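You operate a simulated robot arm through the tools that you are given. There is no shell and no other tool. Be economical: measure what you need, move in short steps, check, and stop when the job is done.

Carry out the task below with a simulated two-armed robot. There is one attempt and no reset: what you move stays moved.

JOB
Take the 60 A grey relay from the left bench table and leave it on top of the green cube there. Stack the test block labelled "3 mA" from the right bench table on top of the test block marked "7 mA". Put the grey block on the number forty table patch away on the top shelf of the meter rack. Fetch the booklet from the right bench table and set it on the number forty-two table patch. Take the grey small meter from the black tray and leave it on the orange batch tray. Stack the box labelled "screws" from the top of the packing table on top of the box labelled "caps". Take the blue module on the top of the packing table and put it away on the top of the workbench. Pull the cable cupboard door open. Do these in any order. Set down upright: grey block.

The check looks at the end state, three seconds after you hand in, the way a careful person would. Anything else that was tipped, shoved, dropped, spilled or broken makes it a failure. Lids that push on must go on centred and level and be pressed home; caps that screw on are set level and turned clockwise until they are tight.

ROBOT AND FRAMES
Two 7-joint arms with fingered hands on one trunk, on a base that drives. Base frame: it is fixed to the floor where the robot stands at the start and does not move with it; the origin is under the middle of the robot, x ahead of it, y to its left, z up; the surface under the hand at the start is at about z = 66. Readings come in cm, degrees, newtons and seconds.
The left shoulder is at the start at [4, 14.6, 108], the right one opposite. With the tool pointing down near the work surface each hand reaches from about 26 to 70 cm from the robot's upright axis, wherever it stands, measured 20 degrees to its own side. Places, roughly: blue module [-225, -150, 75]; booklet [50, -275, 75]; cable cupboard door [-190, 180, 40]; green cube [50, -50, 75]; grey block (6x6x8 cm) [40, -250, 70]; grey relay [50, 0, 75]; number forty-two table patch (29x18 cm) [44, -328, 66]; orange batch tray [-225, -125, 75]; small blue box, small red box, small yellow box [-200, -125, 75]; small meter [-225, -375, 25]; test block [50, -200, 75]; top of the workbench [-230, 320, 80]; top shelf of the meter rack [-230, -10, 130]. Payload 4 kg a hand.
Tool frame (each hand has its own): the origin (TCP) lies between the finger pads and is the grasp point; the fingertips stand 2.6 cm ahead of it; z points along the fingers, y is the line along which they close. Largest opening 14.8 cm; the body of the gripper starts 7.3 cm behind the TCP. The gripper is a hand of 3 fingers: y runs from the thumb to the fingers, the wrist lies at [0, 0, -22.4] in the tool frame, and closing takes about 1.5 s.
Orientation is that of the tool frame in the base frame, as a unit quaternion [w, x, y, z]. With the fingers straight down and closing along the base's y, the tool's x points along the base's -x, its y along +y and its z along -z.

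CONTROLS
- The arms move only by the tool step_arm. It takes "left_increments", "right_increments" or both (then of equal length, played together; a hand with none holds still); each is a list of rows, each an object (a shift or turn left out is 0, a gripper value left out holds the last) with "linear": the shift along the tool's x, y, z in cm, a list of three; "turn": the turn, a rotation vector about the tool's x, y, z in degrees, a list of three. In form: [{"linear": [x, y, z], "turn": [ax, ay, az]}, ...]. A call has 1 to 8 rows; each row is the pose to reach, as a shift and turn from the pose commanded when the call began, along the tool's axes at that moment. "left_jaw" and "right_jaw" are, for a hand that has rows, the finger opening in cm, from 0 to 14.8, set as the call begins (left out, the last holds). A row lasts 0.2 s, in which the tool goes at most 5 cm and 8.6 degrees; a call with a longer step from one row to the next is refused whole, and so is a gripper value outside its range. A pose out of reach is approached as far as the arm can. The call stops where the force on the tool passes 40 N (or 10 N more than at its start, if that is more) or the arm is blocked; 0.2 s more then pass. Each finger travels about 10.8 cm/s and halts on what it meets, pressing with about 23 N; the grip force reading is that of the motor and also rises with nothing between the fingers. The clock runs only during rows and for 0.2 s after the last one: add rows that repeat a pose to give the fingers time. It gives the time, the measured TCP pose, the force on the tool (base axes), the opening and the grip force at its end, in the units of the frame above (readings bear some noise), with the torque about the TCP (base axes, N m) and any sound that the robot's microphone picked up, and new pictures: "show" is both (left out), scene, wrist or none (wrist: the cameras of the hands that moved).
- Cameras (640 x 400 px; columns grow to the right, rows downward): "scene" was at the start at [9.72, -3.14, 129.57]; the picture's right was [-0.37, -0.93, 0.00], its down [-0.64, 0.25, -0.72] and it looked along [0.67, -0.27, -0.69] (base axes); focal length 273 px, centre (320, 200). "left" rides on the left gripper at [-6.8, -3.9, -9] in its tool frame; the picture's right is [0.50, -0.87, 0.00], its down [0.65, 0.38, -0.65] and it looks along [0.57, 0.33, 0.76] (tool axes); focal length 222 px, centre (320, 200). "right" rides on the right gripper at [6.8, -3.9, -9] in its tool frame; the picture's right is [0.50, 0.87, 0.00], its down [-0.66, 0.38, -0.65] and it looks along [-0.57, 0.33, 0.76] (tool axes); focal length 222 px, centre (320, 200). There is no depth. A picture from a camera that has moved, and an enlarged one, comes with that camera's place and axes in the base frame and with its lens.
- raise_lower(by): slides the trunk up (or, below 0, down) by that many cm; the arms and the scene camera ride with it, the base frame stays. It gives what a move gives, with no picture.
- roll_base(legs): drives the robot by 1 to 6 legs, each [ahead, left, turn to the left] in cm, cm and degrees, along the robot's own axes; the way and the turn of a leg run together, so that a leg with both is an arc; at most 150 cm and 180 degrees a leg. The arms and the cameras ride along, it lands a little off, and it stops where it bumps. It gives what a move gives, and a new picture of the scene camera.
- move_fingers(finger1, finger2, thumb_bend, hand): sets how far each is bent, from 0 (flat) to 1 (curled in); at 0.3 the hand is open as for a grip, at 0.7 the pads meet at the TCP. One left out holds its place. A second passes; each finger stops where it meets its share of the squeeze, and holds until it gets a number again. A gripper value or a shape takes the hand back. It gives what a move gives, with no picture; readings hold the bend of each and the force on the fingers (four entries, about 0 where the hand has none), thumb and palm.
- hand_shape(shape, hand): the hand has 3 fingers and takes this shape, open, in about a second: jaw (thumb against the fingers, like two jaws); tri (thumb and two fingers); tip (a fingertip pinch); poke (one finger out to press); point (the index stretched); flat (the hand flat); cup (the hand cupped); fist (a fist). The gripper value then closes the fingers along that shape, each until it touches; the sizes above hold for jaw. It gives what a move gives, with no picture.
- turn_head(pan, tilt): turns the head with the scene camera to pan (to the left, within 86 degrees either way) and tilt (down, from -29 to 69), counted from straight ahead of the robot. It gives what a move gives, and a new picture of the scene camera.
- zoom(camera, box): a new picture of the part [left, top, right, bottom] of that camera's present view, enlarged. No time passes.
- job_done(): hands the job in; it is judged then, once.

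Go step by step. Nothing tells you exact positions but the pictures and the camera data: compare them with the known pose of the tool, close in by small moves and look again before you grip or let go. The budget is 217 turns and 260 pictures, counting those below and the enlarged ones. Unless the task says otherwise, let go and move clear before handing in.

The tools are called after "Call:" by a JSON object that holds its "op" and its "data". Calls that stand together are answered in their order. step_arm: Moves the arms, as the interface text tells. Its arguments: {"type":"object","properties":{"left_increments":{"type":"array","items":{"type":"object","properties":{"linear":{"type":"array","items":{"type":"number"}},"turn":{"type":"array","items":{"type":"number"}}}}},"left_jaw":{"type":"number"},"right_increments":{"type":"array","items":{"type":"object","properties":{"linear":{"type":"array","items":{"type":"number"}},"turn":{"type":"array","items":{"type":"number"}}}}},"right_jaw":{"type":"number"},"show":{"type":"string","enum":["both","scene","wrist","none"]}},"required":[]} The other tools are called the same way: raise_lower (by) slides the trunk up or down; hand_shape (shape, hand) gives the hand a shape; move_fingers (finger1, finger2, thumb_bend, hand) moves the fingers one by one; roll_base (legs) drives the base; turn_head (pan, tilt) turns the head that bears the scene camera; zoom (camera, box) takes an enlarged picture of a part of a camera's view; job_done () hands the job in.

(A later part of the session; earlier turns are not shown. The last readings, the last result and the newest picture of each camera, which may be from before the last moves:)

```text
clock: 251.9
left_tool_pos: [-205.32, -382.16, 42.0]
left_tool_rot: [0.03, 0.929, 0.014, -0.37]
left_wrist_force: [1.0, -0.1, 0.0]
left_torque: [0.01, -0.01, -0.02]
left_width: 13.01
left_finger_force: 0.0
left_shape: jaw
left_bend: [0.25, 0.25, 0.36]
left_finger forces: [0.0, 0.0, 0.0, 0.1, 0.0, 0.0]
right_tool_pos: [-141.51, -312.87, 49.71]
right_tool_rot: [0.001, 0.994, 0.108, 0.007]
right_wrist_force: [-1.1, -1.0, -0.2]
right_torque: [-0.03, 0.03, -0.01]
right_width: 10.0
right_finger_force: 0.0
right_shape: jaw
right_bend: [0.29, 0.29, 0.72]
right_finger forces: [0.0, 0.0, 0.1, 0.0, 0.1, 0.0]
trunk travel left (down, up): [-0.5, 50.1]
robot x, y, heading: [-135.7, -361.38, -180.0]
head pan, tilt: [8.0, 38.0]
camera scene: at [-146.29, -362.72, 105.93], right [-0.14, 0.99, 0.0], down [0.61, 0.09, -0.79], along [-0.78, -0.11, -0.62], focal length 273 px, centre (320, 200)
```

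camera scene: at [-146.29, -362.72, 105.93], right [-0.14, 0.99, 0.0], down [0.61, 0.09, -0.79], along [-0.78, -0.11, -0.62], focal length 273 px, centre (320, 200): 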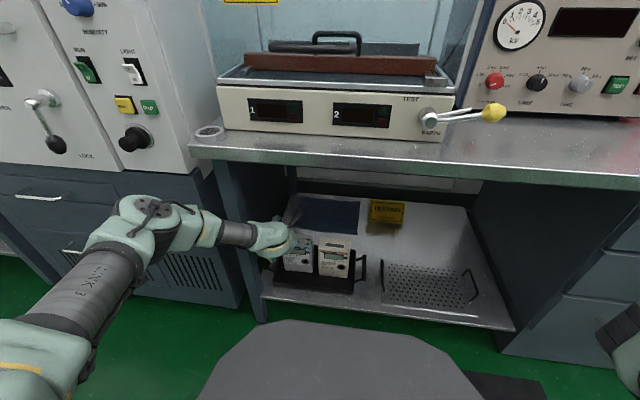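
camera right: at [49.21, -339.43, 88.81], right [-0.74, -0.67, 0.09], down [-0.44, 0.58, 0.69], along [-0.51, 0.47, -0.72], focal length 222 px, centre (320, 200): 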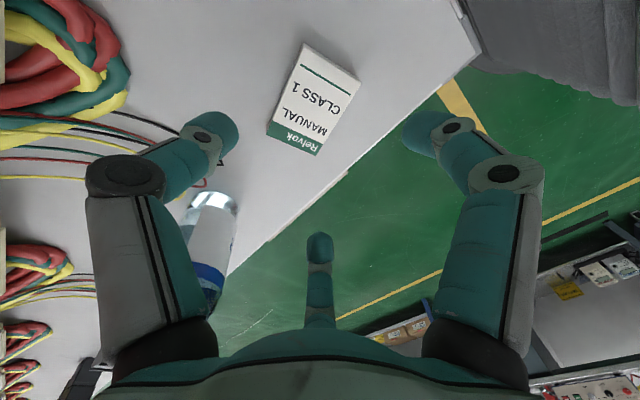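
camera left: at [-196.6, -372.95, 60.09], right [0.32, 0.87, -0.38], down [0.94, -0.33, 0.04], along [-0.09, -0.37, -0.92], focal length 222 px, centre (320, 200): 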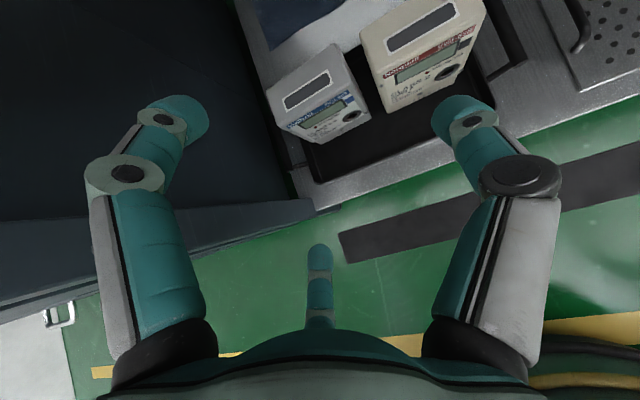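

It worked and the arm straightens as it extends. I'll extend a bit more and check the finger alignment through the wrist camera.

Call:
{"op": "step_arm", "data": {"left_increments": [{"linear": [0.3, -0.2, 2]}, {"linear": [0.6, -0.4, 4]}, {"linear": [0.7, -0.4, 6.2]}, {"linear": [0.7, -0.4, 6.2]}], "show": "both"}}

```text
clock: 252.9
left_tool_pos: [-209.22, -381.94, 37.16]
left_tool_rot: [0.029, 0.928, 0.014, -0.37]
left_wrist_force: [-0.2, -0.4, 0.5]
left_torque: [0.0, 0.02, 0.01]
left_width: 13.01
left_finger_force: 0.0
left_shape: jaw
left_bend: [0.25, 0.25, 0.36]
left_finger forces: [0.1, 0.0, 0.0, 0.0, 0.0, 0.0]
right_tool_pos: [-141.56, -312.89, 49.73]
right_tool_rot: [0.001, 0.994, 0.109, 0.007]
right_wrist_force: [0.0, -0.5, 0.6]
right_torque: [-0.01, 0.01, -0.01]
right_width: 10.01
right_finger_force: 0.1
right_shape: jaw
right_bend: [0.29, 0.29, 0.72]
right_finger forces: [0.1, 0.0, 0.0, 0.0, 0.0, 0.1]
trunk travel left (down, up): [-0.5, 50.1]
robot x, y, heading: [-135.56, -361.25, -180.0]
head pan, tilt: [8.0, 38.0]
camera scene: at [-146.28, -362.73, 105.94], right [-0.14, 0.99, 0.0], down [0.61, 0.09, -0.79], along [-0.78, -0.11, -0.62], focal length 273 px, centre (320, 200)
camera left: at [-208.14, -377.52, 48.13], right [0.32, 0.87, -0.38], down [0.94, -0.33, 0.04], along [-0.09, -0.37, -0.92], focal length 222 px, centre (320, 200)
```

scene: 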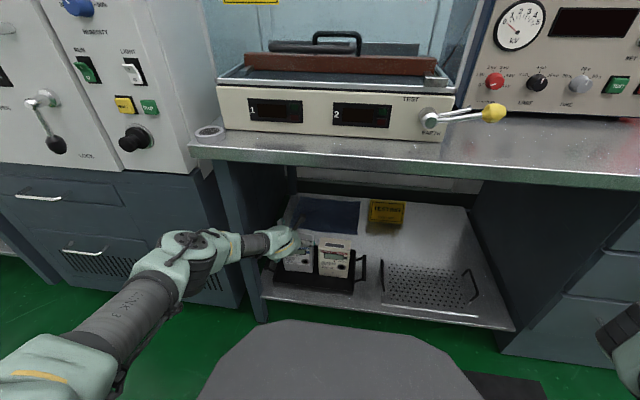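
left: 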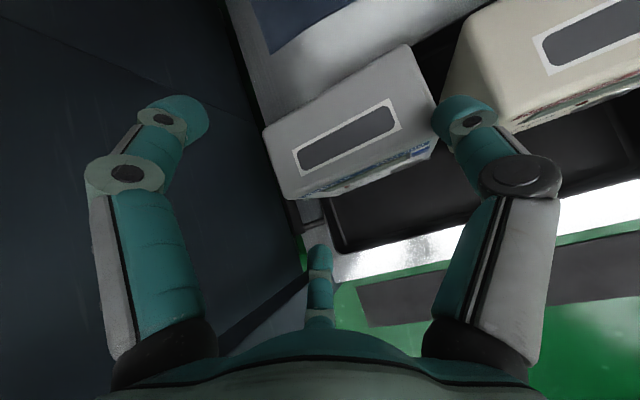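

Call:
{"op": "zoom", "data": {"camera": "left", "box": [240, 0, 560, 220]}}

```text
1.82 times, centred on (400, 110) of left
camera zoom: at [-208.14, -377.52, 48.13], right [0.32, 0.87, -0.38], down [0.94, -0.33, 0.04], along [-0.09, -0.37, -0.92], focal length 404 px, centre (174, 364)
```

zoom: 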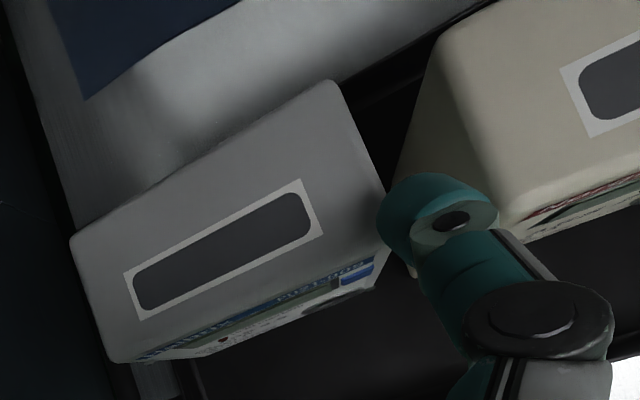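

The thumb fits the ~2.8 cm gap if I shift 0.4 cm right. To have reach, I'll retract 5 cm, drive 5 cm forward, then make the final approach.

Call:
{"op": "step_arm", "data": {"left_increments": [{"linear": [1.8, -0.1, -1.7]}, {"linear": [3.6, -0.2, -3.4]}], "show": "none"}}

Call:
{"op": "roll_base", "data": {"legs": [[5, 0, 0]]}}

Call:
{"op": "step_arm", "data": {"left_increments": [{"linear": [0.1, 0, 1.5]}, {"linear": [0.1, 0, 1.5]}], "show": "wrist"}}

```text
clock: 253.5
left_tool_pos: [-204.24, -381.69, 37.24]
left_tool_rot: [0.03, 0.929, 0.014, -0.37]
left_wrist_force: [0.5, 0.2, -0.4]
left_torque: [0.02, 0.02, 0.02]
left_width: 13.0
left_finger_force: 0.0
left_shape: jaw
left_bend: [0.25, 0.25, 0.36]
left_finger forces: [0.0, 0.0, 0.1, 0.1, 0.0, 0.0]
right_tool_pos: [-141.6, -312.83, 49.71]
right_tool_rot: [0.002, 0.994, 0.108, 0.007]
right_wrist_force: [0.4, 0.9, 1.2]
right_torque: [0.0, 0.0, -0.01]
right_width: 9.99
right_finger_force: 0.2
right_shape: jaw
right_bend: [0.29, 0.29, 0.72]
right_finger forces: [0.0, 0.2, 0.0, 0.1, 0.0, 0.0]
trunk travel left (down, up): [-0.5, 50.1]
robot x, y, heading: [-135.53, -361.24, -179.6]
head pan, tilt: [8.0, 38.0]
```

```text
clock: 254.4
left_tool_pos: [-209.36, -381.71, 37.03]
left_tool_rot: [0.029, 0.929, 0.014, -0.369]
left_wrist_force: [0.2, -0.3, -0.4]
left_torque: [0.02, 0.01, 0.02]
left_width: 13.0
left_finger_force: 0.1
left_shape: jaw
left_bend: [0.25, 0.25, 0.36]
left_finger forces: [0.0, 0.0, 0.0, 0.0, 0.0, 0.0]
right_tool_pos: [-146.46, -312.89, 49.74]
right_tool_rot: [0.001, 0.994, 0.109, 0.008]
right_wrist_force: [-0.7, -0.1, 0.2]
right_torque: [-0.02, -0.02, 0.02]
right_width: 10.04
right_finger_force: 0.0
right_shape: jaw
right_bend: [0.29, 0.29, 0.72]
right_finger forces: [0.0, 0.0, 0.0, 0.1, 0.0, 0.1]
trunk travel left (down, up): [-0.5, 50.1]
robot x, y, heading: [-140.73, -361.56, -179.8]
head pan, tilt: [8.0, 38.0]
camera scene: at [-151.42, -362.74, 105.92], right [-0.14, 0.99, 0.0], down [0.61, 0.09, -0.79], along [-0.78, -0.11, -0.62], focal length 273 px, centre (320, 200)
```

scene: 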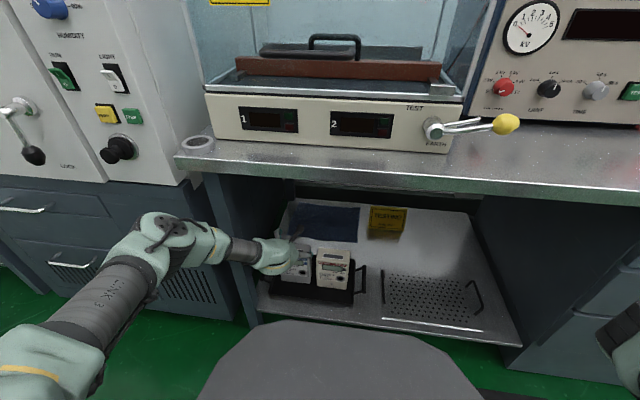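

```text
clock: 255.0
left_tool_pos: [-210.21, -381.76, 36.11]
left_tool_rot: [0.029, 0.928, 0.014, -0.371]
left_wrist_force: [-0.1, 2.2, 2.5]
left_torque: [0.15, 0.02, -0.09]
left_width: 13.03
left_finger_force: 0.0
left_shape: jaw
left_bend: [0.25, 0.25, 0.37]
left_finger forces: [0.0, 0.1, 0.0, 0.0, 2.2, 0.2]
right_tool_pos: [-146.57, -312.95, 49.79]
right_tool_rot: [0.001, 0.994, 0.108, 0.008]
right_wrist_force: [-0.9, 0.2, -0.5]
right_torque: [0.03, 0.0, 0.04]
right_width: 9.99
right_finger_force: 0.1
right_shape: jaw
right_bend: [0.29, 0.29, 0.72]
right_finger forces: [0.1, 0.0, 0.0, 0.1, 0.0, 0.0]
trunk travel left (down, up): [-0.5, 50.1]
robot x, y, heading: [-141.23, -361.34, -179.7]
head pan, tilt: [8.0, 38.0]
camera left: at [-209.25, -377.28, 47.07], right [0.32, 0.87, -0.38], down [0.94, -0.33, 0.04], along [-0.09, -0.37, -0.92], focal length 222 px, centre (320, 200)
```

left: 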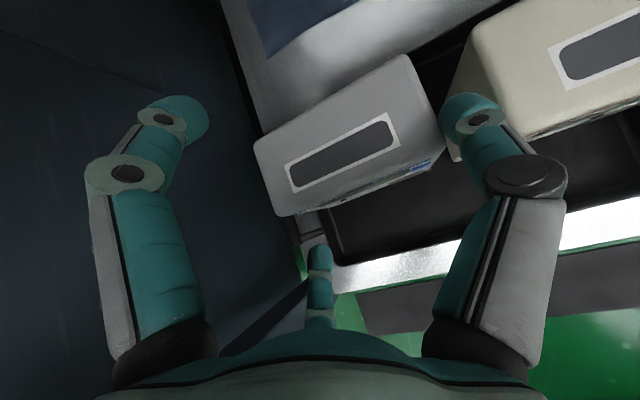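

The thumb grazes the grey meter's edge. I'll pull back 1 cm, shift 0.6 cm right, and go in again.

Call:
{"op": "step_arm", "data": {"left_increments": [{"linear": [0, 0, -1]}, {"linear": [0, -0.6, -1]}, {"linear": [0, -0.6, 0]}, {"linear": [0.1, -0.65, 0.8]}, {"linear": [0.1, -0.65, 0.8]}], "left_jaw": 13, "show": "wrist"}}

```text
clock: 256.2
left_tool_pos: [-210.76, -381.33, 35.22]
left_tool_rot: [0.03, 0.929, 0.015, -0.369]
left_wrist_force: [-0.3, 0.6, 0.5]
left_torque: [0.01, 0.0, -0.01]
left_width: 13.02
left_finger_force: 0.0
left_shape: jaw
left_bend: [0.25, 0.25, 0.36]
left_finger forces: [0.1, 0.1, 0.0, 0.1, 0.0, 0.0]
right_tool_pos: [-146.65, -312.85, 49.72]
right_tool_rot: [0.002, 0.994, 0.109, 0.008]
right_wrist_force: [-0.2, -0.4, 0.5]
right_torque: [-0.02, 0.02, 0.02]
right_width: 10.01
right_finger_force: 0.1
right_shape: jaw
right_bend: [0.29, 0.29, 0.72]
right_finger forces: [0.0, 0.1, 0.0, 0.0, 0.0, 0.0]
trunk travel left (down, up): [-0.5, 50.1]
robot x, y, heading: [-140.61, -361.34, -179.9]
head pan, tilt: [8.0, 38.0]
camera left: at [-209.74, -376.85, 46.3], right [0.32, 0.87, -0.38], down [0.94, -0.33, 0.04], along [-0.09, -0.37, -0.92], focal length 222 px, centre (320, 200)
```

left: 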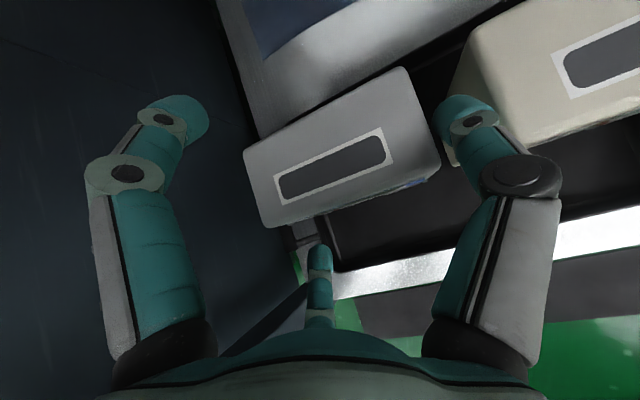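

No contact now, thumb in the gap. I'll go 3 cm deeper.

Call:
{"op": "step_arm", "data": {"left_increments": [{"linear": [0.1, 0, 1.2]}, {"linear": [0.2, 0, 2.4]}, {"linear": [0.3, 0, 3.2]}, {"linear": [0.3, 0, 3.2]}], "show": "wrist"}}

```text
clock: 257.2
left_tool_pos: [-212.63, -381.5, 32.71]
left_tool_rot: [0.03, 0.929, 0.015, -0.369]
left_wrist_force: [0.9, -0.6, 0.5]
left_torque: [-0.05, -0.03, 0.01]
left_width: 12.99
left_finger_force: 0.1
left_shape: jaw
left_bend: [0.25, 0.25, 0.36]
left_finger forces: [0.0, 0.0, 0.1, 0.0, 0.0, 0.0]
right_tool_pos: [-146.56, -312.9, 49.78]
right_tool_rot: [0.001, 0.994, 0.108, 0.008]
right_wrist_force: [-0.2, -0.7, 0.2]
right_torque: [0.0, 0.01, -0.01]
right_width: 10.03
right_finger_force: 0.0
right_shape: jaw
right_bend: [0.29, 0.29, 0.72]
right_finger forces: [0.0, 0.0, 0.1, 0.0, 0.0, 0.0]
trunk travel left (down, up): [-0.5, 50.1]
robot x, y, heading: [-140.82, -361.66, -180.0]
head pan, tilt: [8.0, 38.0]
camera left: at [-211.73, -376.98, 43.77], right [0.32, 0.87, -0.38], down [0.94, -0.33, 0.04], along [-0.09, -0.37, -0.92], focal length 222 px, centre (320, 200)
```

left: 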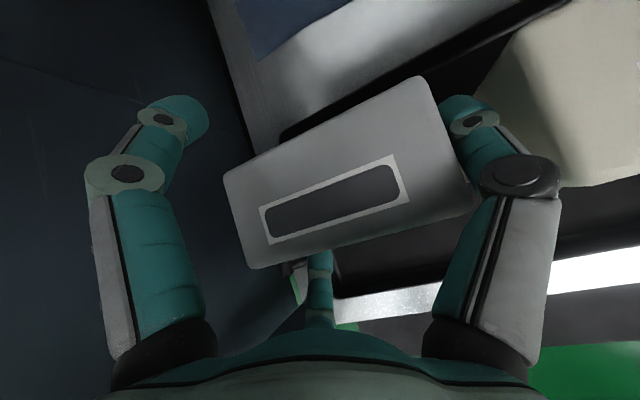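

All clear of contact. I'll shift slightly forward-down in the hand frame so both fingers land on the side face, then close.

Call:
{"op": "step_arm", "data": {"left_increments": [{"linear": [0.8, 0, -0.2]}, {"linear": [1.5, 0, -0.3]}], "show": "none"}}

Call:
{"op": "step_arm", "data": {"left_increments": [{}, {}, {}, {}, {}, {}, {}, {}], "left_jaw": 0, "show": "both"}}

```text
clock: 257.8
left_tool_pos: [-211.45, -381.41, 32.06]
left_tool_rot: [0.029, 0.928, 0.015, -0.371]
left_wrist_force: [-0.7, 0.2, 0.8]
left_torque: [-0.01, -0.02, 0.01]
left_width: 13.0
left_finger_force: 0.1
left_shape: jaw
left_bend: [0.25, 0.25, 0.36]
left_finger forces: [0.1, 0.0, 0.0, 0.1, 0.0, 0.0]
right_tool_pos: [-146.64, -312.89, 49.74]
right_tool_rot: [0.001, 0.994, 0.108, 0.008]
right_wrist_force: [0.2, 0.9, -0.4]
right_torque: [0.01, -0.03, -0.02]
right_width: 10.02
right_finger_force: 0.0
right_shape: jaw
right_bend: [0.29, 0.29, 0.72]
right_finger forces: [0.1, 0.0, 0.1, 0.0, 0.0, 0.0]
trunk travel left (down, up): [-0.5, 50.1]
robot x, y, heading: [-140.86, -361.95, -179.8]
head pan, tilt: [8.0, 38.0]
```

```text
clock: 259.6
left_tool_pos: [-211.58, -381.38, 31.96]
left_tool_rot: [0.03, 0.929, 0.015, -0.369]
left_wrist_force: [-0.9, 0.2, -4.3]
left_torque: [0.08, -0.18, -0.02]
left_width: 6.56
left_finger_force: 23.1
left_shape: jaw
left_bend: [0.38, 0.46, 0.71]
left_finger forces: [19.3, 24.3, 0.0, 0.1, 19.5, 0.0]
right_tool_pos: [-146.69, -312.88, 49.71]
right_tool_rot: [0.001, 0.994, 0.108, 0.008]
right_wrist_force: [0.5, 0.1, 0.8]
right_torque: [0.04, -0.01, -0.01]
right_width: 10.01
right_finger_force: 0.1
right_shape: jaw
right_bend: [0.29, 0.29, 0.72]
right_finger forces: [0.0, 0.0, 0.0, 0.1, 0.0, 0.1]
trunk travel left (down, up): [-0.5, 50.1]
robot x, y, heading: [-140.86, -361.6, -179.8]
head pan, tilt: [8.0, 38.0]
camera scene: at [-151.37, -362.75, 105.93], right [-0.14, 0.99, 0.0], down [0.61, 0.09, -0.79], along [-0.78, -0.11, -0.62], focal length 273 px, centre (320, 200)
camera left: at [-210.48, -376.9, 42.95], right [0.32, 0.87, -0.38], down [0.94, -0.33, 0.04], along [-0.09, -0.37, -0.92], focal length 222 px, centre (320, 200)
```

scene: 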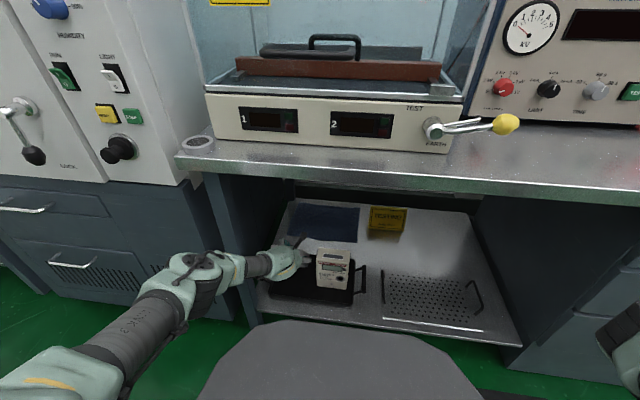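
left: 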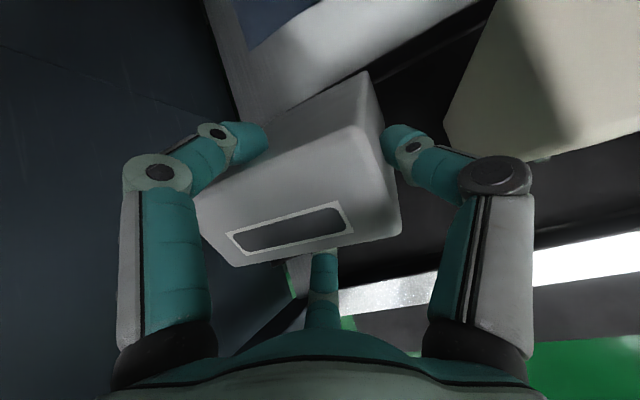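

The meter seems to have tilted as the back finger slid over its top. I need a closer look before doing anything.

Call:
{"op": "zoom", "data": {"camera": "left", "box": [160, 40, 480, 280]}}

Call:
{"op": "zoom", "data": {"camera": "scene", "box": [220, 210, 400, 320]}}

```text
1.67 times, centred on (320, 160) of left
camera zoom: at [-210.48, -376.9, 42.95], right [0.32, 0.87, -0.38], down [0.94, -0.33, 0.04], along [-0.09, -0.37, -0.92], focal length 370 px, centre (320, 267)
```

zoom: 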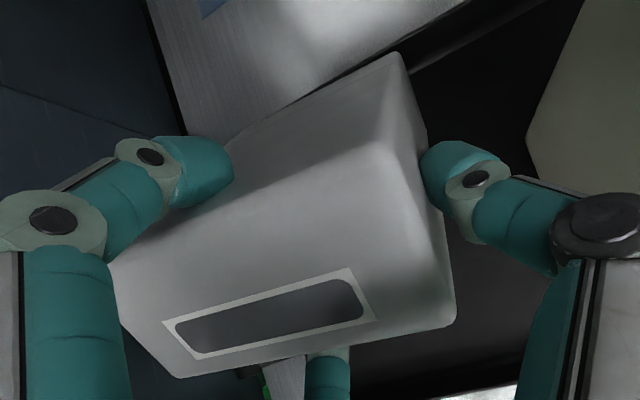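

```text
3.56 times, centred on (310, 265) of scene
camera zoom: at [-151.37, -362.75, 105.93], right [-0.14, 0.99, 0.0], down [0.61, 0.09, -0.79], along [-0.78, -0.11, -0.62], focal length 971 px, centre (356, -31)
```

zoom: 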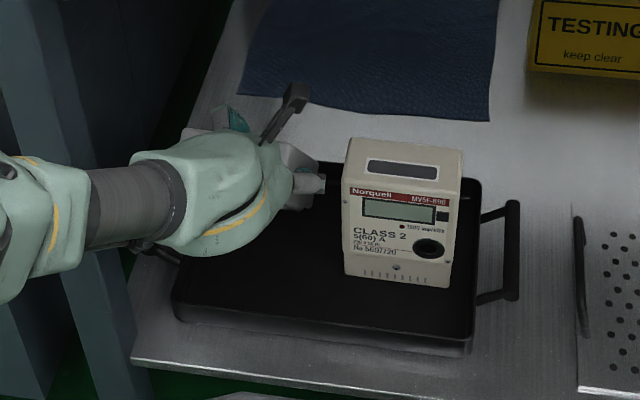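

The cream meter is undisturbed and the grey meter is firmly clamped by all three fingers, just pitched forward about 33° into line with the hand. I'll keep this grip and lift gently.

Call:
{"op": "step_arm", "data": {"left_increments": [{"linear": [-0.35, 0.03, -0.35]}, {"linear": [-0.7, 0.05, -0.7]}, {"linear": [-1.4, 0.1, -1.45]}, {"linear": [-2.1, 0.15, -2.2]}, {"linear": [-2.1, 0.15, -2.2]}], "show": "wrist"}}

```text
clock: 260.8
left_tool_pos: [-211.54, -381.52, 35.0]
left_tool_rot: [0.03, 0.928, 0.015, -0.37]
left_wrist_force: [-0.4, 0.7, -4.5]
left_torque: [0.09, -0.2, 0.0]
left_width: 6.55
left_finger_force: 23.4
left_shape: jaw
left_bend: [0.38, 0.46, 0.71]
left_finger forces: [19.3, 24.3, 0.0, 0.1, 19.3, 0.0]
right_tool_pos: [-146.61, -312.98, 49.81]
right_tool_rot: [0.001, 0.994, 0.107, 0.008]
right_wrist_force: [0.0, 0.9, -1.5]
right_torque: [-0.01, -0.03, 0.0]
right_width: 10.0
right_finger_force: 0.1
right_shape: jaw
right_bend: [0.29, 0.29, 0.72]
right_finger forces: [0.0, 0.0, 0.1, 0.0, 0.1, 0.0]
trunk travel left (down, up): [-0.5, 50.1]
robot x, y, heading: [-140.52, -361.67, -179.9]
head pan, tilt: [8.0, 38.0]
camera left: at [-210.53, -377.0, 45.98], right [0.32, 0.87, -0.38], down [0.94, -0.33, 0.04], along [-0.09, -0.37, -0.92], focal length 222 px, centre (320, 200)
```

left: 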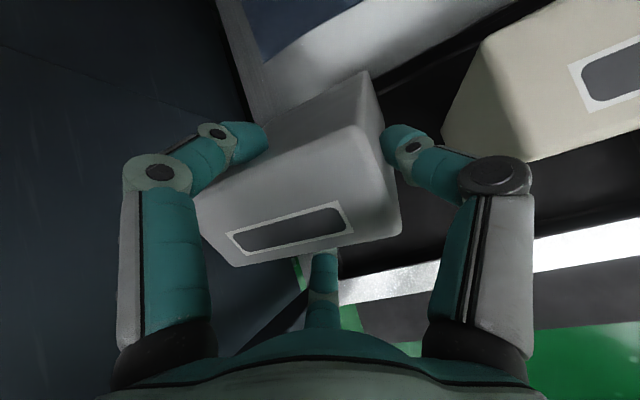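

The meter follows rigidly. I'll lift a bit more and back the base out from under the table.

Call:
{"op": "step_arm", "data": {"left_increments": [{"linear": [-1.2, 0.1, -1.2]}, {"linear": [-2.4, 0.15, -2.5]}, {"linear": [-3.4, 0.2, -3.6]}, {"linear": [-3.4, 0.2, -3.6]}], "show": "none"}}

Call:
{"op": "roll_base", "data": {"legs": [[-45, 0, 0]]}}

Call:
{"op": "raise_lower", "data": {"by": 40}}

Call:
{"op": "zoom", "data": {"camera": "scene", "box": [0, 0, 640, 400]}}

```text
clock: 261.8
left_tool_pos: [-211.33, -381.33, 39.93]
left_tool_rot: [0.029, 0.929, 0.014, -0.369]
left_wrist_force: [-0.3, -0.7, -4.7]
left_torque: [0.05, -0.16, -0.01]
left_width: 6.57
left_finger_force: 22.8
left_shape: jaw
left_bend: [0.38, 0.46, 0.71]
left_finger forces: [19.4, 24.3, 0.0, 0.1, 19.2, 0.0]
right_tool_pos: [-146.66, -313.0, 49.73]
right_tool_rot: [0.0, 0.994, 0.108, 0.008]
right_wrist_force: [0.2, 0.4, -1.0]
right_torque: [-0.01, 0.02, 0.03]
right_width: 10.02
right_finger_force: 0.1
right_shape: jaw
right_bend: [0.29, 0.29, 0.72]
right_finger forces: [0.0, 0.0, 0.1, 0.0, 0.0, 0.1]
trunk travel left (down, up): [-0.5, 50.1]
robot x, y, heading: [-140.77, -361.52, -180.0]
head pan, tilt: [8.0, 38.0]
```

```text
clock: 264.5
left_tool_pos: [-166.09, -381.56, 40.03]
left_tool_rot: [0.03, 0.929, 0.016, -0.369]
left_wrist_force: [0.4, -0.3, -4.2]
left_torque: [0.09, -0.18, -0.01]
left_width: 6.57
left_finger_force: 22.9
left_shape: jaw
left_bend: [0.38, 0.46, 0.71]
left_finger forces: [19.3, 24.4, 0.0, 0.1, 19.0, 0.1]
right_tool_pos: [-101.53, -312.74, 49.82]
right_tool_rot: [0.001, 0.994, 0.11, 0.007]
right_wrist_force: [0.9, 0.2, 0.0]
right_torque: [0.0, -0.01, 0.02]
right_width: 9.99
right_finger_force: 0.1
right_shape: jaw
right_bend: [0.29, 0.29, 0.72]
right_finger forces: [0.1, 0.1, 0.0, 0.0, 0.0, 0.0]
trunk travel left (down, up): [-0.5, 50.1]
robot x, y, heading: [-95.79, -361.44, -179.7]
head pan, tilt: [8.0, 38.0]
camera scene: at [-106.15, -362.6, 105.93], right [-0.15, 0.99, 0.0], down [0.61, 0.09, -0.79], along [-0.78, -0.11, -0.62], focal length 273 px, centre (320, 200)
```

scene: 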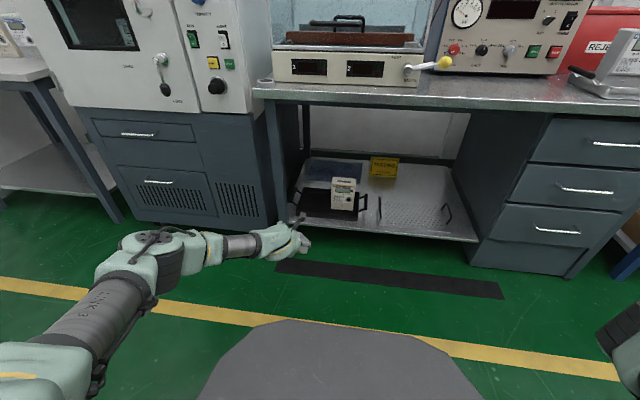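

```text
clock: 268.4
left_tool_pos: [-166.15, -381.45, 79.92]
left_tool_rot: [0.03, 0.929, 0.016, -0.369]
left_wrist_force: [-1.0, -0.5, -3.6]
left_torque: [0.07, -0.19, 0.0]
left_width: 6.55
left_finger_force: 23.1
left_shape: jaw
left_bend: [0.38, 0.46, 0.71]
left_finger forces: [19.2, 24.2, 0.0, 0.0, 19.0, 0.1]
right_tool_pos: [-101.72, -312.75, 89.7]
right_tool_rot: [0.001, 0.994, 0.11, 0.008]
right_wrist_force: [0.4, 0.3, 0.3]
right_torque: [0.02, 0.0, -0.01]
right_width: 10.0
right_finger_force: 0.1
right_shape: jaw
right_bend: [0.29, 0.29, 0.72]
right_finger forces: [0.1, 0.1, 0.0, 0.0, 0.0, 0.1]
trunk travel left (down, up): [-40.5, 10.1]
robot x, y, heading: [-95.42, -360.9, -179.6]
head pan, tilt: [8.0, 38.0]
```

```text
1.00 times, centred on (320, 200) of scene (not enlarged: the box is as wide or as high as the picture)
camera zoom: at [-106.23, -362.61, 145.84], right [-0.15, 0.99, 0.0], down [0.61, 0.09, -0.79], along [-0.78, -0.11, -0.62], focal length 273 px, centre (320, 200)
```

zoom: 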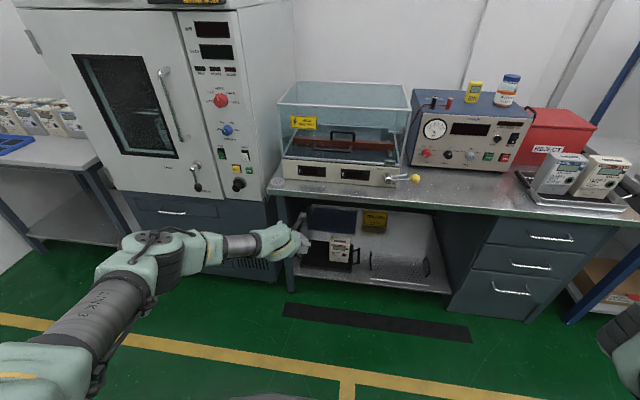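

Out safely. Now I'll raise the hand's pitch so the meter comes upright, and check it.

Call:
{"op": "step_arm", "data": {"left_increments": [{"linear": [-1.5, 0, -2], "turn": [0, 7, 0]}, {"linear": [-3, 0, -4], "turn": [0, 14, 0]}, {"linear": [-4.5, 0, -6], "turn": [0, 21, 0]}, {"linear": [-6, 0, -8], "turn": [0, 28, 0]}, {"linear": [-7, 0, -10], "turn": [0, 33, 0]}, {"linear": [-7, 0, -10], "turn": [0, 33, 0]}], "show": "both"}}

```text
clock: 269.8
left_tool_pos: [-164.7, -380.85, 91.92]
left_tool_rot: [0.024, 0.995, 0.024, -0.091]
left_wrist_force: [0.2, 0.1, -4.9]
left_torque: [0.06, -0.04, 0.01]
left_width: 6.53
left_finger_force: 23.4
left_shape: jaw
left_bend: [0.38, 0.46, 0.71]
left_finger forces: [20.1, 23.0, 0.0, 0.0, 18.7, 0.2]
right_tool_pos: [-101.64, -312.63, 89.62]
right_tool_rot: [0.001, 0.994, 0.11, 0.007]
right_wrist_force: [-0.4, 0.2, -0.8]
right_torque: [-0.03, 0.01, 0.01]
right_width: 10.02
right_finger_force: 0.0
right_shape: jaw
right_bend: [0.29, 0.29, 0.72]
right_finger forces: [0.0, 0.0, 0.1, 0.0, 0.0, 0.0]
trunk travel left (down, up): [-40.5, 10.1]
robot x, y, heading: [-96.15, -361.1, -179.7]
head pan, tilt: [8.0, 38.0]
camera scene: at [-106.24, -362.65, 145.83], right [-0.15, 0.99, 0.0], down [0.61, 0.09, -0.79], along [-0.78, -0.11, -0.62], focal length 273 px, centre (320, 200)
camera left: at [-169.96, -376.71, 101.72], right [0.45, 0.89, -0.13], down [0.78, -0.31, 0.54], along [0.44, -0.34, -0.83], focal length 222 px, centre (320, 200)
```

scene: 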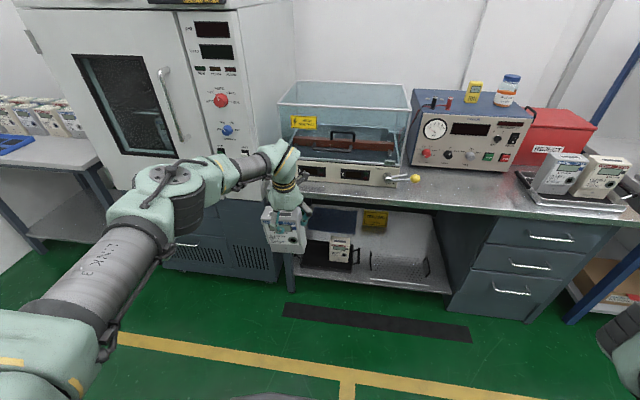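
left: 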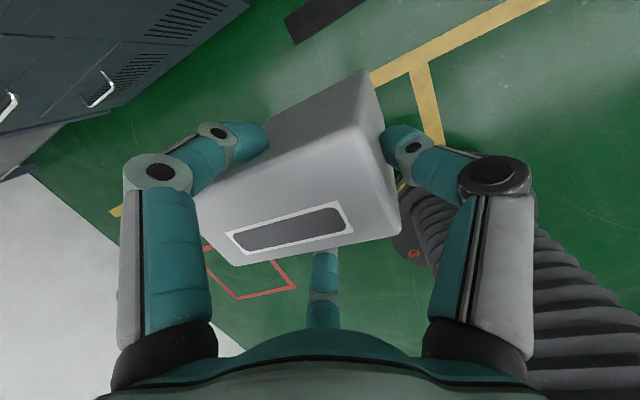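

Call:
{"op": "zoom", "data": {"camera": "scene", "box": [230, 160, 340, 270]}}

```text
3.64 times, centred on (285, 215) of scene
camera zoom: at [-106.24, -362.65, 145.83], right [-0.15, 0.99, 0.0], down [0.61, 0.09, -0.79], along [-0.78, -0.11, -0.62], focal length 994 px, centre (447, 146)
```

zoom: 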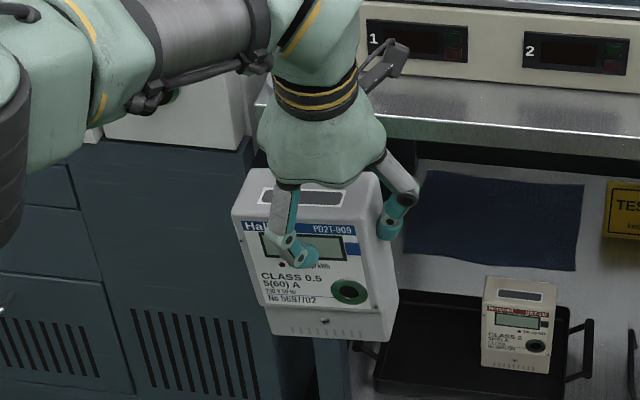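

The meter is nearly upright, leaning about 5° sideways; its bottom is 12.6 cm below the TCP. I'll correct the lean, raise it, and drive to the orange tray.

Call:
{"op": "step_arm", "data": {"left_increments": [{"linear": [0, 0, -4], "turn": [-3, 0, 0]}, {"linear": [0, 0, -8], "turn": [-5, 0, 0]}, {"linear": [0, 0, -12], "turn": [-5, 0, 0]}, {"linear": [0, 0, -16], "turn": [-5, 0, 0]}], "show": "none"}}

Call:
{"op": "roll_base", "data": {"legs": [[0, -130, 0], [0, -126, 0], [40, 0, 0]]}}

```text
clock: 270.8
left_tool_pos: [-161.61, -379.8, 107.84]
left_tool_rot: [0.069, 0.993, 0.027, -0.089]
left_wrist_force: [-0.6, 0.2, -5.5]
left_torque: [0.07, -0.05, 0.01]
left_width: 6.52
left_finger_force: 22.9
left_shape: jaw
left_bend: [0.38, 0.47, 0.71]
left_finger forces: [20.0, 22.8, 0.0, 0.1, 18.7, 0.0]
right_tool_pos: [-101.57, -312.78, 89.62]
right_tool_rot: [0.001, 0.994, 0.11, 0.007]
right_wrist_force: [0.3, 0.2, 0.4]
right_torque: [0.03, -0.01, 0.0]
right_width: 9.98
right_finger_force: 0.0
right_shape: jaw
right_bend: [0.29, 0.29, 0.72]
right_finger forces: [0.1, 0.0, 0.0, 0.0, 0.1, 0.0]
trunk travel left (down, up): [-40.5, 10.1]
robot x, y, heading: [-95.45, -361.51, -179.4]
head pan, tilt: [8.0, 38.0]
```

```text
clock: 285.4
left_tool_pos: [-207.43, -125.29, 107.85]
left_tool_rot: [0.068, 0.993, 0.035, -0.089]
left_wrist_force: [0.0, 0.5, -4.3]
left_torque: [0.08, -0.02, 0.0]
left_width: 6.51
left_finger_force: 23.4
left_shape: jaw
left_bend: [0.38, 0.47, 0.71]
left_finger forces: [20.0, 22.7, 0.0, 0.0, 18.6, 0.0]
right_tool_pos: [-148.04, -57.32, 89.71]
right_tool_rot: [0.002, 0.993, 0.116, 0.007]
right_wrist_force: [0.9, 0.6, -0.7]
right_torque: [-0.01, 0.0, -0.01]
right_width: 10.0
right_finger_force: 0.0
right_shape: jaw
right_bend: [0.29, 0.29, 0.72]
right_finger forces: [0.1, 0.0, 0.0, 0.0, 0.0, 0.1]
trunk travel left (down, up): [-40.5, 10.1]
robot x, y, heading: [-141.38, -105.6, -178.8]
head pan, tilt: [8.0, 38.0]
camera scene: at [-151.99, -107.31, 145.85], right [-0.16, 0.99, 0.0], down [0.61, 0.1, -0.79], along [-0.78, -0.13, -0.62], focal length 273 px, centre (320, 200)
```

scene: 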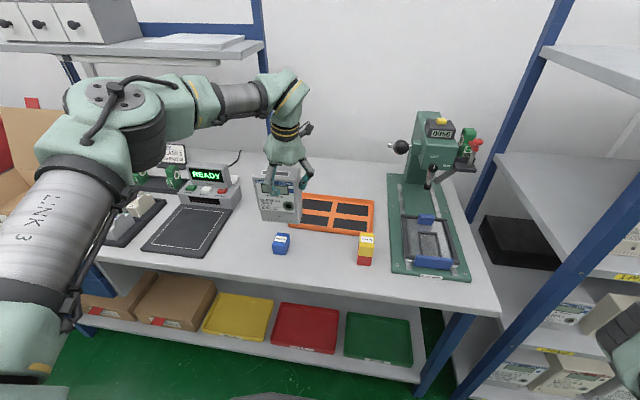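

The tray's front-left pad is at about [−222.9, −121.6]. I'll drive forward 17 cm with the meter high, then fine-position.

Call:
{"op": "roll_base", "data": {"legs": [[17, 0, 0]]}}

Call:
{"op": "zoom", "data": {"camera": "scene", "box": [210, 120, 420, 300]}}

```text
clock: 286.8
left_tool_pos: [-224.47, -125.88, 107.92]
left_tool_rot: [0.068, 0.993, 0.037, -0.09]
left_wrist_force: [1.4, -0.9, -4.7]
left_torque: [0.11, 0.0, 0.03]
left_width: 6.53
left_finger_force: 22.6
left_shape: jaw
left_bend: [0.38, 0.47, 0.71]
left_finger forces: [20.0, 22.8, 0.0, 0.0, 18.6, 0.0]
right_tool_pos: [-165.33, -57.72, 89.64]
right_tool_rot: [0.0, 0.993, 0.118, 0.007]
right_wrist_force: [0.4, 0.1, -0.3]
right_torque: [0.04, -0.02, -0.01]
right_width: 9.99
right_finger_force: 0.0
right_shape: jaw
right_bend: [0.29, 0.29, 0.72]
right_finger forces: [0.1, 0.0, 0.1, 0.0, 0.0, 0.0]
trunk travel left (down, up): [-40.5, 10.1]
robot x, y, heading: [-158.81, -106.49, -178.4]
head pan, tilt: [8.0, 38.0]
camera scene: at [-169.05, -107.7, 145.86], right [-0.16, 0.99, 0.0], down [0.61, 0.1, -0.79], along [-0.78, -0.13, -0.61], focal length 273 px, centre (320, 200)
```

scene: 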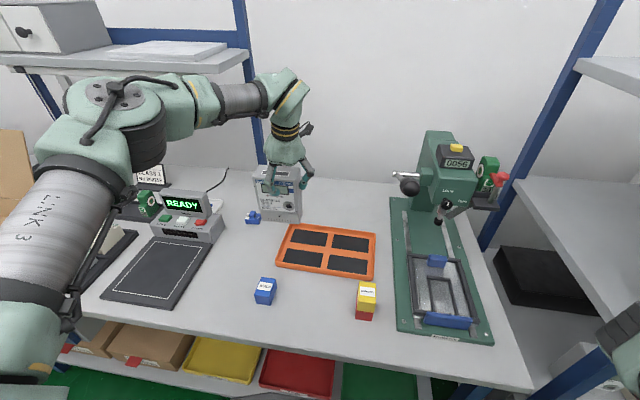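

```text
2.22 times, centred on (315, 210) of scene
camera zoom: at [-169.05, -107.7, 145.86], right [-0.16, 0.99, 0.0], down [0.61, 0.1, -0.79], along [-0.78, -0.13, -0.61], focal length 607 px, centre (331, 178)
```

zoom: 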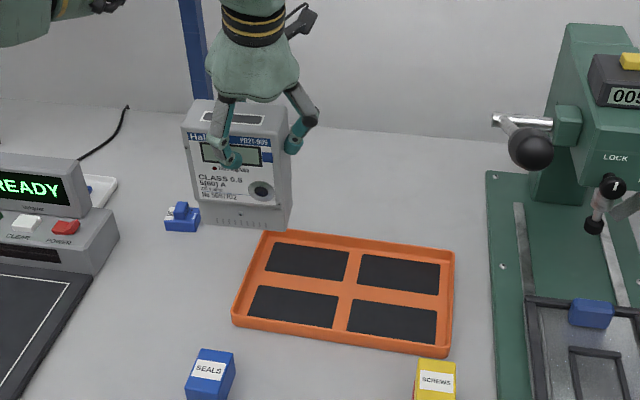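

The meter's centre is at about [−224.5, −127.6]; I'll shift it over the front-left pad and lower to ~2 cm above.

Call:
{"op": "step_arm", "data": {"left_increments": [{"linear": [1.1, -2.7, -0.5]}, {"linear": [2.2, -5.5, -1.1]}, {"linear": [2.9, -6, 3]}, {"linear": [3.7, -6.5, 7]}, {"linear": [4.4, -7, 10.6]}, {"linear": [4.4, -7, 10.6]}], "show": "none"}}

Call:
{"op": "zoom", "data": {"camera": "scene", "box": [240, 140, 400, 290]}}

```text
clock: 288.2
left_tool_pos: [-222.74, -120.04, 95.78]
left_tool_rot: [0.068, 0.993, 0.037, -0.088]
left_wrist_force: [0.0, -0.2, -4.2]
left_torque: [0.07, -0.03, 0.04]
left_width: 6.51
left_finger_force: 23.4
left_shape: jaw
left_bend: [0.38, 0.47, 0.71]
left_finger forces: [20.0, 22.6, 0.0, 0.1, 18.7, 0.0]
right_tool_pos: [-165.56, -57.82, 89.68]
right_tool_rot: [0.0, 0.993, 0.117, 0.008]
right_wrist_force: [-0.6, 0.3, 0.6]
right_torque: [0.01, 0.0, 0.02]
right_width: 10.0
right_finger_force: 0.1
right_shape: jaw
right_bend: [0.29, 0.29, 0.72]
right_finger forces: [0.0, 0.0, 0.1, 0.0, 0.0, 0.0]
trunk travel left (down, up): [-40.5, 10.1]
robot x, y, heading: [-158.59, -106.13, -178.6]
head pan, tilt: [8.0, 38.0]
```

```text
2.67 times, centred on (320, 215) of scene
camera zoom: at [-169.34, -107.75, 145.84], right [-0.16, 0.99, 0.0], down [0.61, 0.1, -0.79], along [-0.78, -0.13, -0.62], focal length 728 px, centre (320, 160)
```

zoom: 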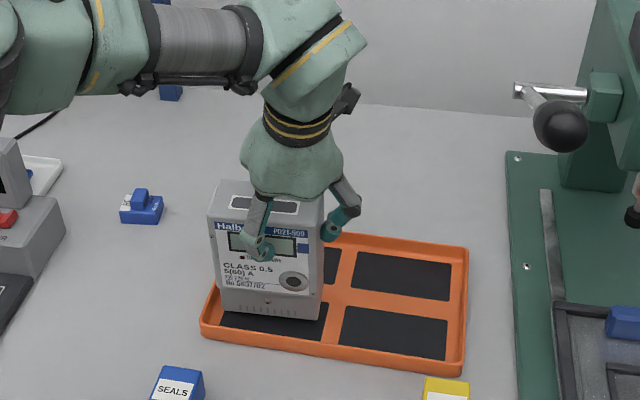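

Over the pad and upright. I'll lower until contact.

Call:
{"op": "step_arm", "data": {"left_increments": [{"linear": [0.2, -0.15, 1.1]}, {"linear": [0.36, -0.26, 1.9]}, {"linear": [0.36, -0.26, 1.9]}], "show": "none"}}

Call:
{"op": "step_arm", "data": {"left_increments": [{"linear": [0.07, -0.05, 0.4]}, {"linear": [0.07, -0.05, 0.4]}], "show": "none"}}

Call:
{"op": "step_arm", "data": {"left_increments": [{"linear": [0.07, -0.05, 0.4]}, {"linear": [0.07, -0.05, 0.4]}], "show": "none"}}

```text
clock: 289.0
left_tool_pos: [-222.74, -119.87, 94.54]
left_tool_rot: [0.069, 0.992, 0.038, -0.096]
left_wrist_force: [-4.8, 0.6, 38.0]
left_torque: [0.11, -0.02, 0.42]
left_width: 6.58
left_finger_force: 22.7
left_shape: jaw
left_bend: [0.37, 0.77, 0.71]
left_finger forces: [22.5, 29.8, 0.0, 0.0, 22.1, 0.1]
right_tool_pos: [-165.26, -57.55, 89.7]
right_tool_rot: [0.001, 0.993, 0.117, 0.006]
right_wrist_force: [0.0, -0.2, -0.1]
right_torque: [-0.03, 0.04, 0.0]
right_width: 10.0
right_finger_force: 0.1
right_shape: jaw
right_bend: [0.29, 0.29, 0.72]
right_finger forces: [0.1, 0.0, 0.0, 0.0, 0.1, 0.0]
trunk travel left (down, up): [-40.5, 10.1]
robot x, y, heading: [-158.65, -106.07, -178.7]
head pan, tilt: [8.0, 38.0]
```

```text
clock: 289.6
left_tool_pos: [-222.73, -119.71, 94.18]
left_tool_rot: [0.068, 0.992, 0.037, -0.096]
left_wrist_force: [-4.2, 5.0, 38.5]
left_torque: [0.29, 0.01, 0.23]
left_width: 6.6
left_finger_force: 23.0
left_shape: jaw
left_bend: [0.36, 0.78, 0.73]
left_finger forces: [23.9, 26.5, 0.1, 0.0, 22.2, 0.0]
right_tool_pos: [-165.3, -57.7, 89.61]
right_tool_rot: [0.001, 0.993, 0.118, 0.005]
right_wrist_force: [-0.3, 0.3, 0.2]
right_torque: [0.03, -0.02, 0.01]
right_width: 10.01
right_finger_force: 0.0
right_shape: jaw
right_bend: [0.29, 0.29, 0.72]
right_finger forces: [0.1, 0.0, 0.1, 0.0, 0.0, 0.0]
trunk travel left (down, up): [-40.5, 10.1]
robot x, y, heading: [-158.97, -106.11, -178.6]
head pan, tilt: [8.0, 38.0]
```

```text
clock: 290.2
left_tool_pos: [-222.68, -119.75, 93.74]
left_tool_rot: [0.067, 0.992, 0.037, -0.096]
left_wrist_force: [-5.6, 7.8, 36.5]
left_torque: [0.3, 0.09, 0.13]
left_width: 6.52
left_finger_force: 23.2
left_shape: jaw
left_bend: [0.36, 0.78, 0.73]
left_finger forces: [24.4, 25.2, 0.0, 0.0, 22.3, 0.0]
right_tool_pos: [-165.23, -57.55, 89.59]
right_tool_rot: [0.001, 0.993, 0.118, 0.005]
right_wrist_force: [0.0, -0.4, 0.9]
right_torque: [-0.01, 0.0, -0.01]
right_width: 10.01
right_finger_force: 0.1
right_shape: jaw
right_bend: [0.29, 0.29, 0.72]
right_finger forces: [0.1, 0.0, 0.1, 0.0, 0.1, 0.0]
trunk travel left (down, up): [-40.5, 10.1]
robot x, y, heading: [-158.48, -106.2, -178.5]
head pan, tilt: [8.0, 38.0]
```

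Contact came earlier than expected and the fingers slid a little. I'll relieve the pressure and look.

Call:
{"op": "step_arm", "data": {"left_increments": [{"linear": [-0.1, 0.05, -0.6]}, {"linear": [-0.1, 0.05, -0.6]}], "show": "none"}}

Call:
{"op": "zoom", "data": {"camera": "scene", "box": [240, 140, 400, 290]}}

```text
clock: 290.8
left_tool_pos: [-222.51, -119.99, 93.76]
left_tool_rot: [0.068, 0.993, 0.036, -0.09]
left_wrist_force: [-4.3, 6.6, 20.0]
left_torque: [0.31, 0.19, -0.02]
left_width: 6.48
left_finger_force: 22.4
left_shape: jaw
left_bend: [0.36, 0.77, 0.73]
left_finger forces: [22.9, 22.5, 0.0, 0.0, 21.2, 0.1]
right_tool_pos: [-165.43, -57.61, 89.59]
right_tool_rot: [0.001, 0.993, 0.118, 0.006]
right_wrist_force: [0.3, -0.2, -0.1]
right_torque: [0.0, 0.01, 0.0]
right_width: 9.99
right_finger_force: 0.0
right_shape: jaw
right_bend: [0.29, 0.29, 0.72]
right_finger forces: [0.0, 0.0, 0.0, 0.0, 0.1, 0.0]
trunk travel left (down, up): [-40.5, 10.1]
robot x, y, heading: [-158.92, -106.32, -178.6]
head pan, tilt: [8.0, 38.0]
```

```text
2.67 times, centred on (320, 215) of scene
camera zoom: at [-168.98, -107.49, 145.86], right [-0.16, 0.99, 0.0], down [0.61, 0.1, -0.79], along [-0.78, -0.13, -0.61], focal length 728 px, centre (320, 160)
```

zoom: 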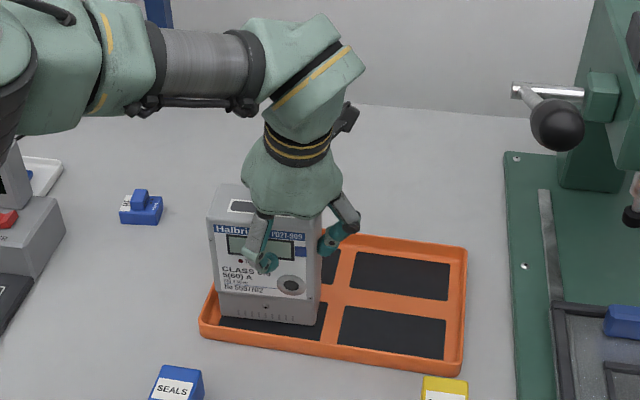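

The meter stands upright on the pad. I'll take off the remaining load and open.

Call:
{"op": "step_arm", "data": {"left_increments": [{"linear": [-0.08, 0.05, -0.5]}, {"linear": [-0.08, 0.05, -0.5]}], "show": "none"}}

Call:
{"op": "step_arm", "data": {"left_increments": [{}, {}, {}, {}, {}], "left_jaw": 10, "show": "wrist"}}

Call:
{"op": "zoom", "data": {"camera": "scene", "box": [240, 140, 400, 290]}}

```text
clock: 291.4
left_tool_pos: [-222.43, -120.09, 93.94]
left_tool_rot: [0.07, 0.993, 0.038, -0.088]
left_wrist_force: [-0.3, 1.2, 3.0]
left_torque: [0.12, -0.11, -0.06]
left_width: 6.34
left_finger_force: 22.9
left_shape: jaw
left_bend: [0.36, 0.77, 0.72]
left_finger forces: [22.1, 22.2, 0.1, 0.0, 17.9, 0.1]
right_tool_pos: [-165.45, -57.61, 89.65]
right_tool_rot: [0.001, 0.993, 0.118, 0.008]
right_wrist_force: [0.0, -0.1, 0.7]
right_torque: [0.01, 0.02, -0.01]
right_width: 10.01
right_finger_force: 0.0
right_shape: jaw
right_bend: [0.29, 0.29, 0.72]
right_finger forces: [0.0, 0.1, 0.0, 0.0, 0.0, 0.0]
trunk travel left (down, up): [-40.5, 10.1]
robot x, y, heading: [-158.48, -106.43, -178.8]
head pan, tilt: [8.0, 38.0]
```

```text
clock: 292.6
left_tool_pos: [-222.7, -119.98, 94.08]
left_tool_rot: [0.069, 0.993, 0.036, -0.089]
left_wrist_force: [-0.5, -0.2, 0.5]
left_torque: [0.01, 0.02, -0.02]
left_width: 9.97
left_finger_force: 0.1
left_shape: jaw
left_bend: [0.29, 0.29, 0.72]
left_finger forces: [0.1, 0.1, 0.1, 0.1, 0.0, 0.0]
right_tool_pos: [-165.71, -57.85, 89.7]
right_tool_rot: [0.001, 0.993, 0.118, 0.007]
right_wrist_force: [0.6, -0.2, 0.8]
right_torque: [-0.05, 0.0, 0.01]
right_width: 10.01
right_finger_force: 0.0
right_shape: jaw
right_bend: [0.29, 0.29, 0.72]
right_finger forces: [0.0, 0.1, 0.0, 0.0, 0.0, 0.0]
trunk travel left (down, up): [-40.5, 10.1]
robot x, y, heading: [-158.43, -106.26, -178.9]
head pan, tilt: [8.0, 38.0]
camera left: at [-228.14, -115.27, 103.57], right [0.42, 0.89, -0.2], down [0.79, -0.24, 0.57], along [0.45, -0.4, -0.8], focal length 222 px, centre (320, 200)
```

left: 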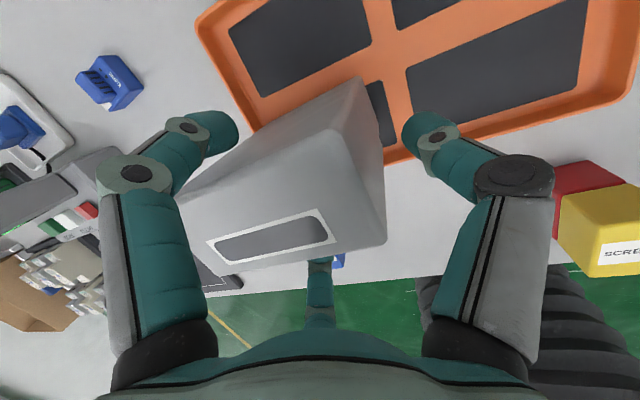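

```text
2.67 times, centred on (320, 215) of scene
camera zoom: at [-169.26, -107.68, 145.85], right [-0.16, 0.99, 0.0], down [0.61, 0.1, -0.79], along [-0.78, -0.13, -0.62], focal length 728 px, centre (320, 160)
```

zoom: 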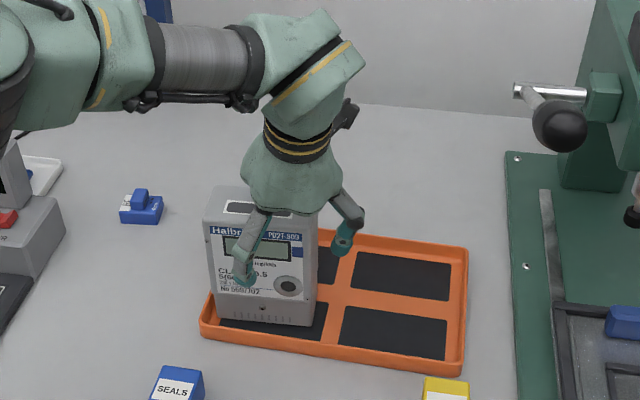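

The meter stands free on the orange tray. I'll rise clear, then look at the blue module.

Call:
{"op": "step_arm", "data": {"left_increments": [{"linear": [-0.36, 0.26, -1.95]}, {"linear": [-0.9, 0.65, -4.9]}, {"linear": [-1.6, 1.2, -8.8]}, {"linear": [-2.4, 1.7, -12.8]}, {"linear": [-3.2, 2.3, -17]}], "show": "scene"}}

Call:
{"op": "zoom", "data": {"camera": "scene", "box": [235, 170, 335, 260]}}

```text
clock: 293.8
left_tool_pos: [-222.52, -120.16, 111.88]
left_tool_rot: [0.068, 0.993, 0.038, -0.089]
left_wrist_force: [0.3, 0.1, 0.1]
left_torque: [-0.03, 0.0, 0.0]
left_width: 9.99
left_finger_force: 0.1
left_shape: jaw
left_bend: [0.29, 0.29, 0.72]
left_finger forces: [0.0, 0.1, 0.1, 0.1, 0.0, 0.0]
right_tool_pos: [-165.42, -57.7, 89.73]
right_tool_rot: [0.001, 0.993, 0.117, 0.008]
right_wrist_force: [-0.1, -0.2, -0.9]
right_torque: [-0.01, -0.01, -0.02]
right_width: 10.02
right_finger_force: 0.2
right_shape: jaw
right_bend: [0.29, 0.29, 0.72]
right_finger forces: [0.0, 0.0, 0.0, 0.0, 0.1, 0.1]
trunk travel left (down, up): [-40.5, 10.1]
robot x, y, heading: [-159.01, -106.08, -178.7]
head pan, tilt: [8.0, 38.0]
camera scene: at [-169.16, -107.64, 145.86], right [-0.16, 0.99, 0.0], down [0.61, 0.1, -0.79], along [-0.78, -0.13, -0.62], focal length 273 px, centre (320, 200)
```

scene: 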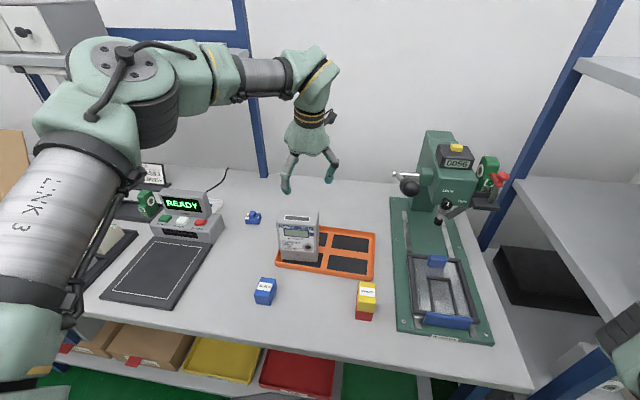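

```text
4.44 times, centred on (285, 215) of scene
camera zoom: at [-169.16, -107.64, 145.86], right [-0.16, 0.99, 0.0], down [0.61, 0.1, -0.79], along [-0.78, -0.13, -0.62], focal length 1214 px, centre (476, 133)
```

zoom: 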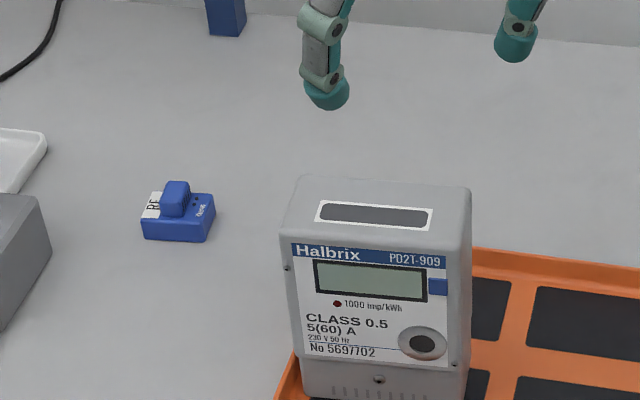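

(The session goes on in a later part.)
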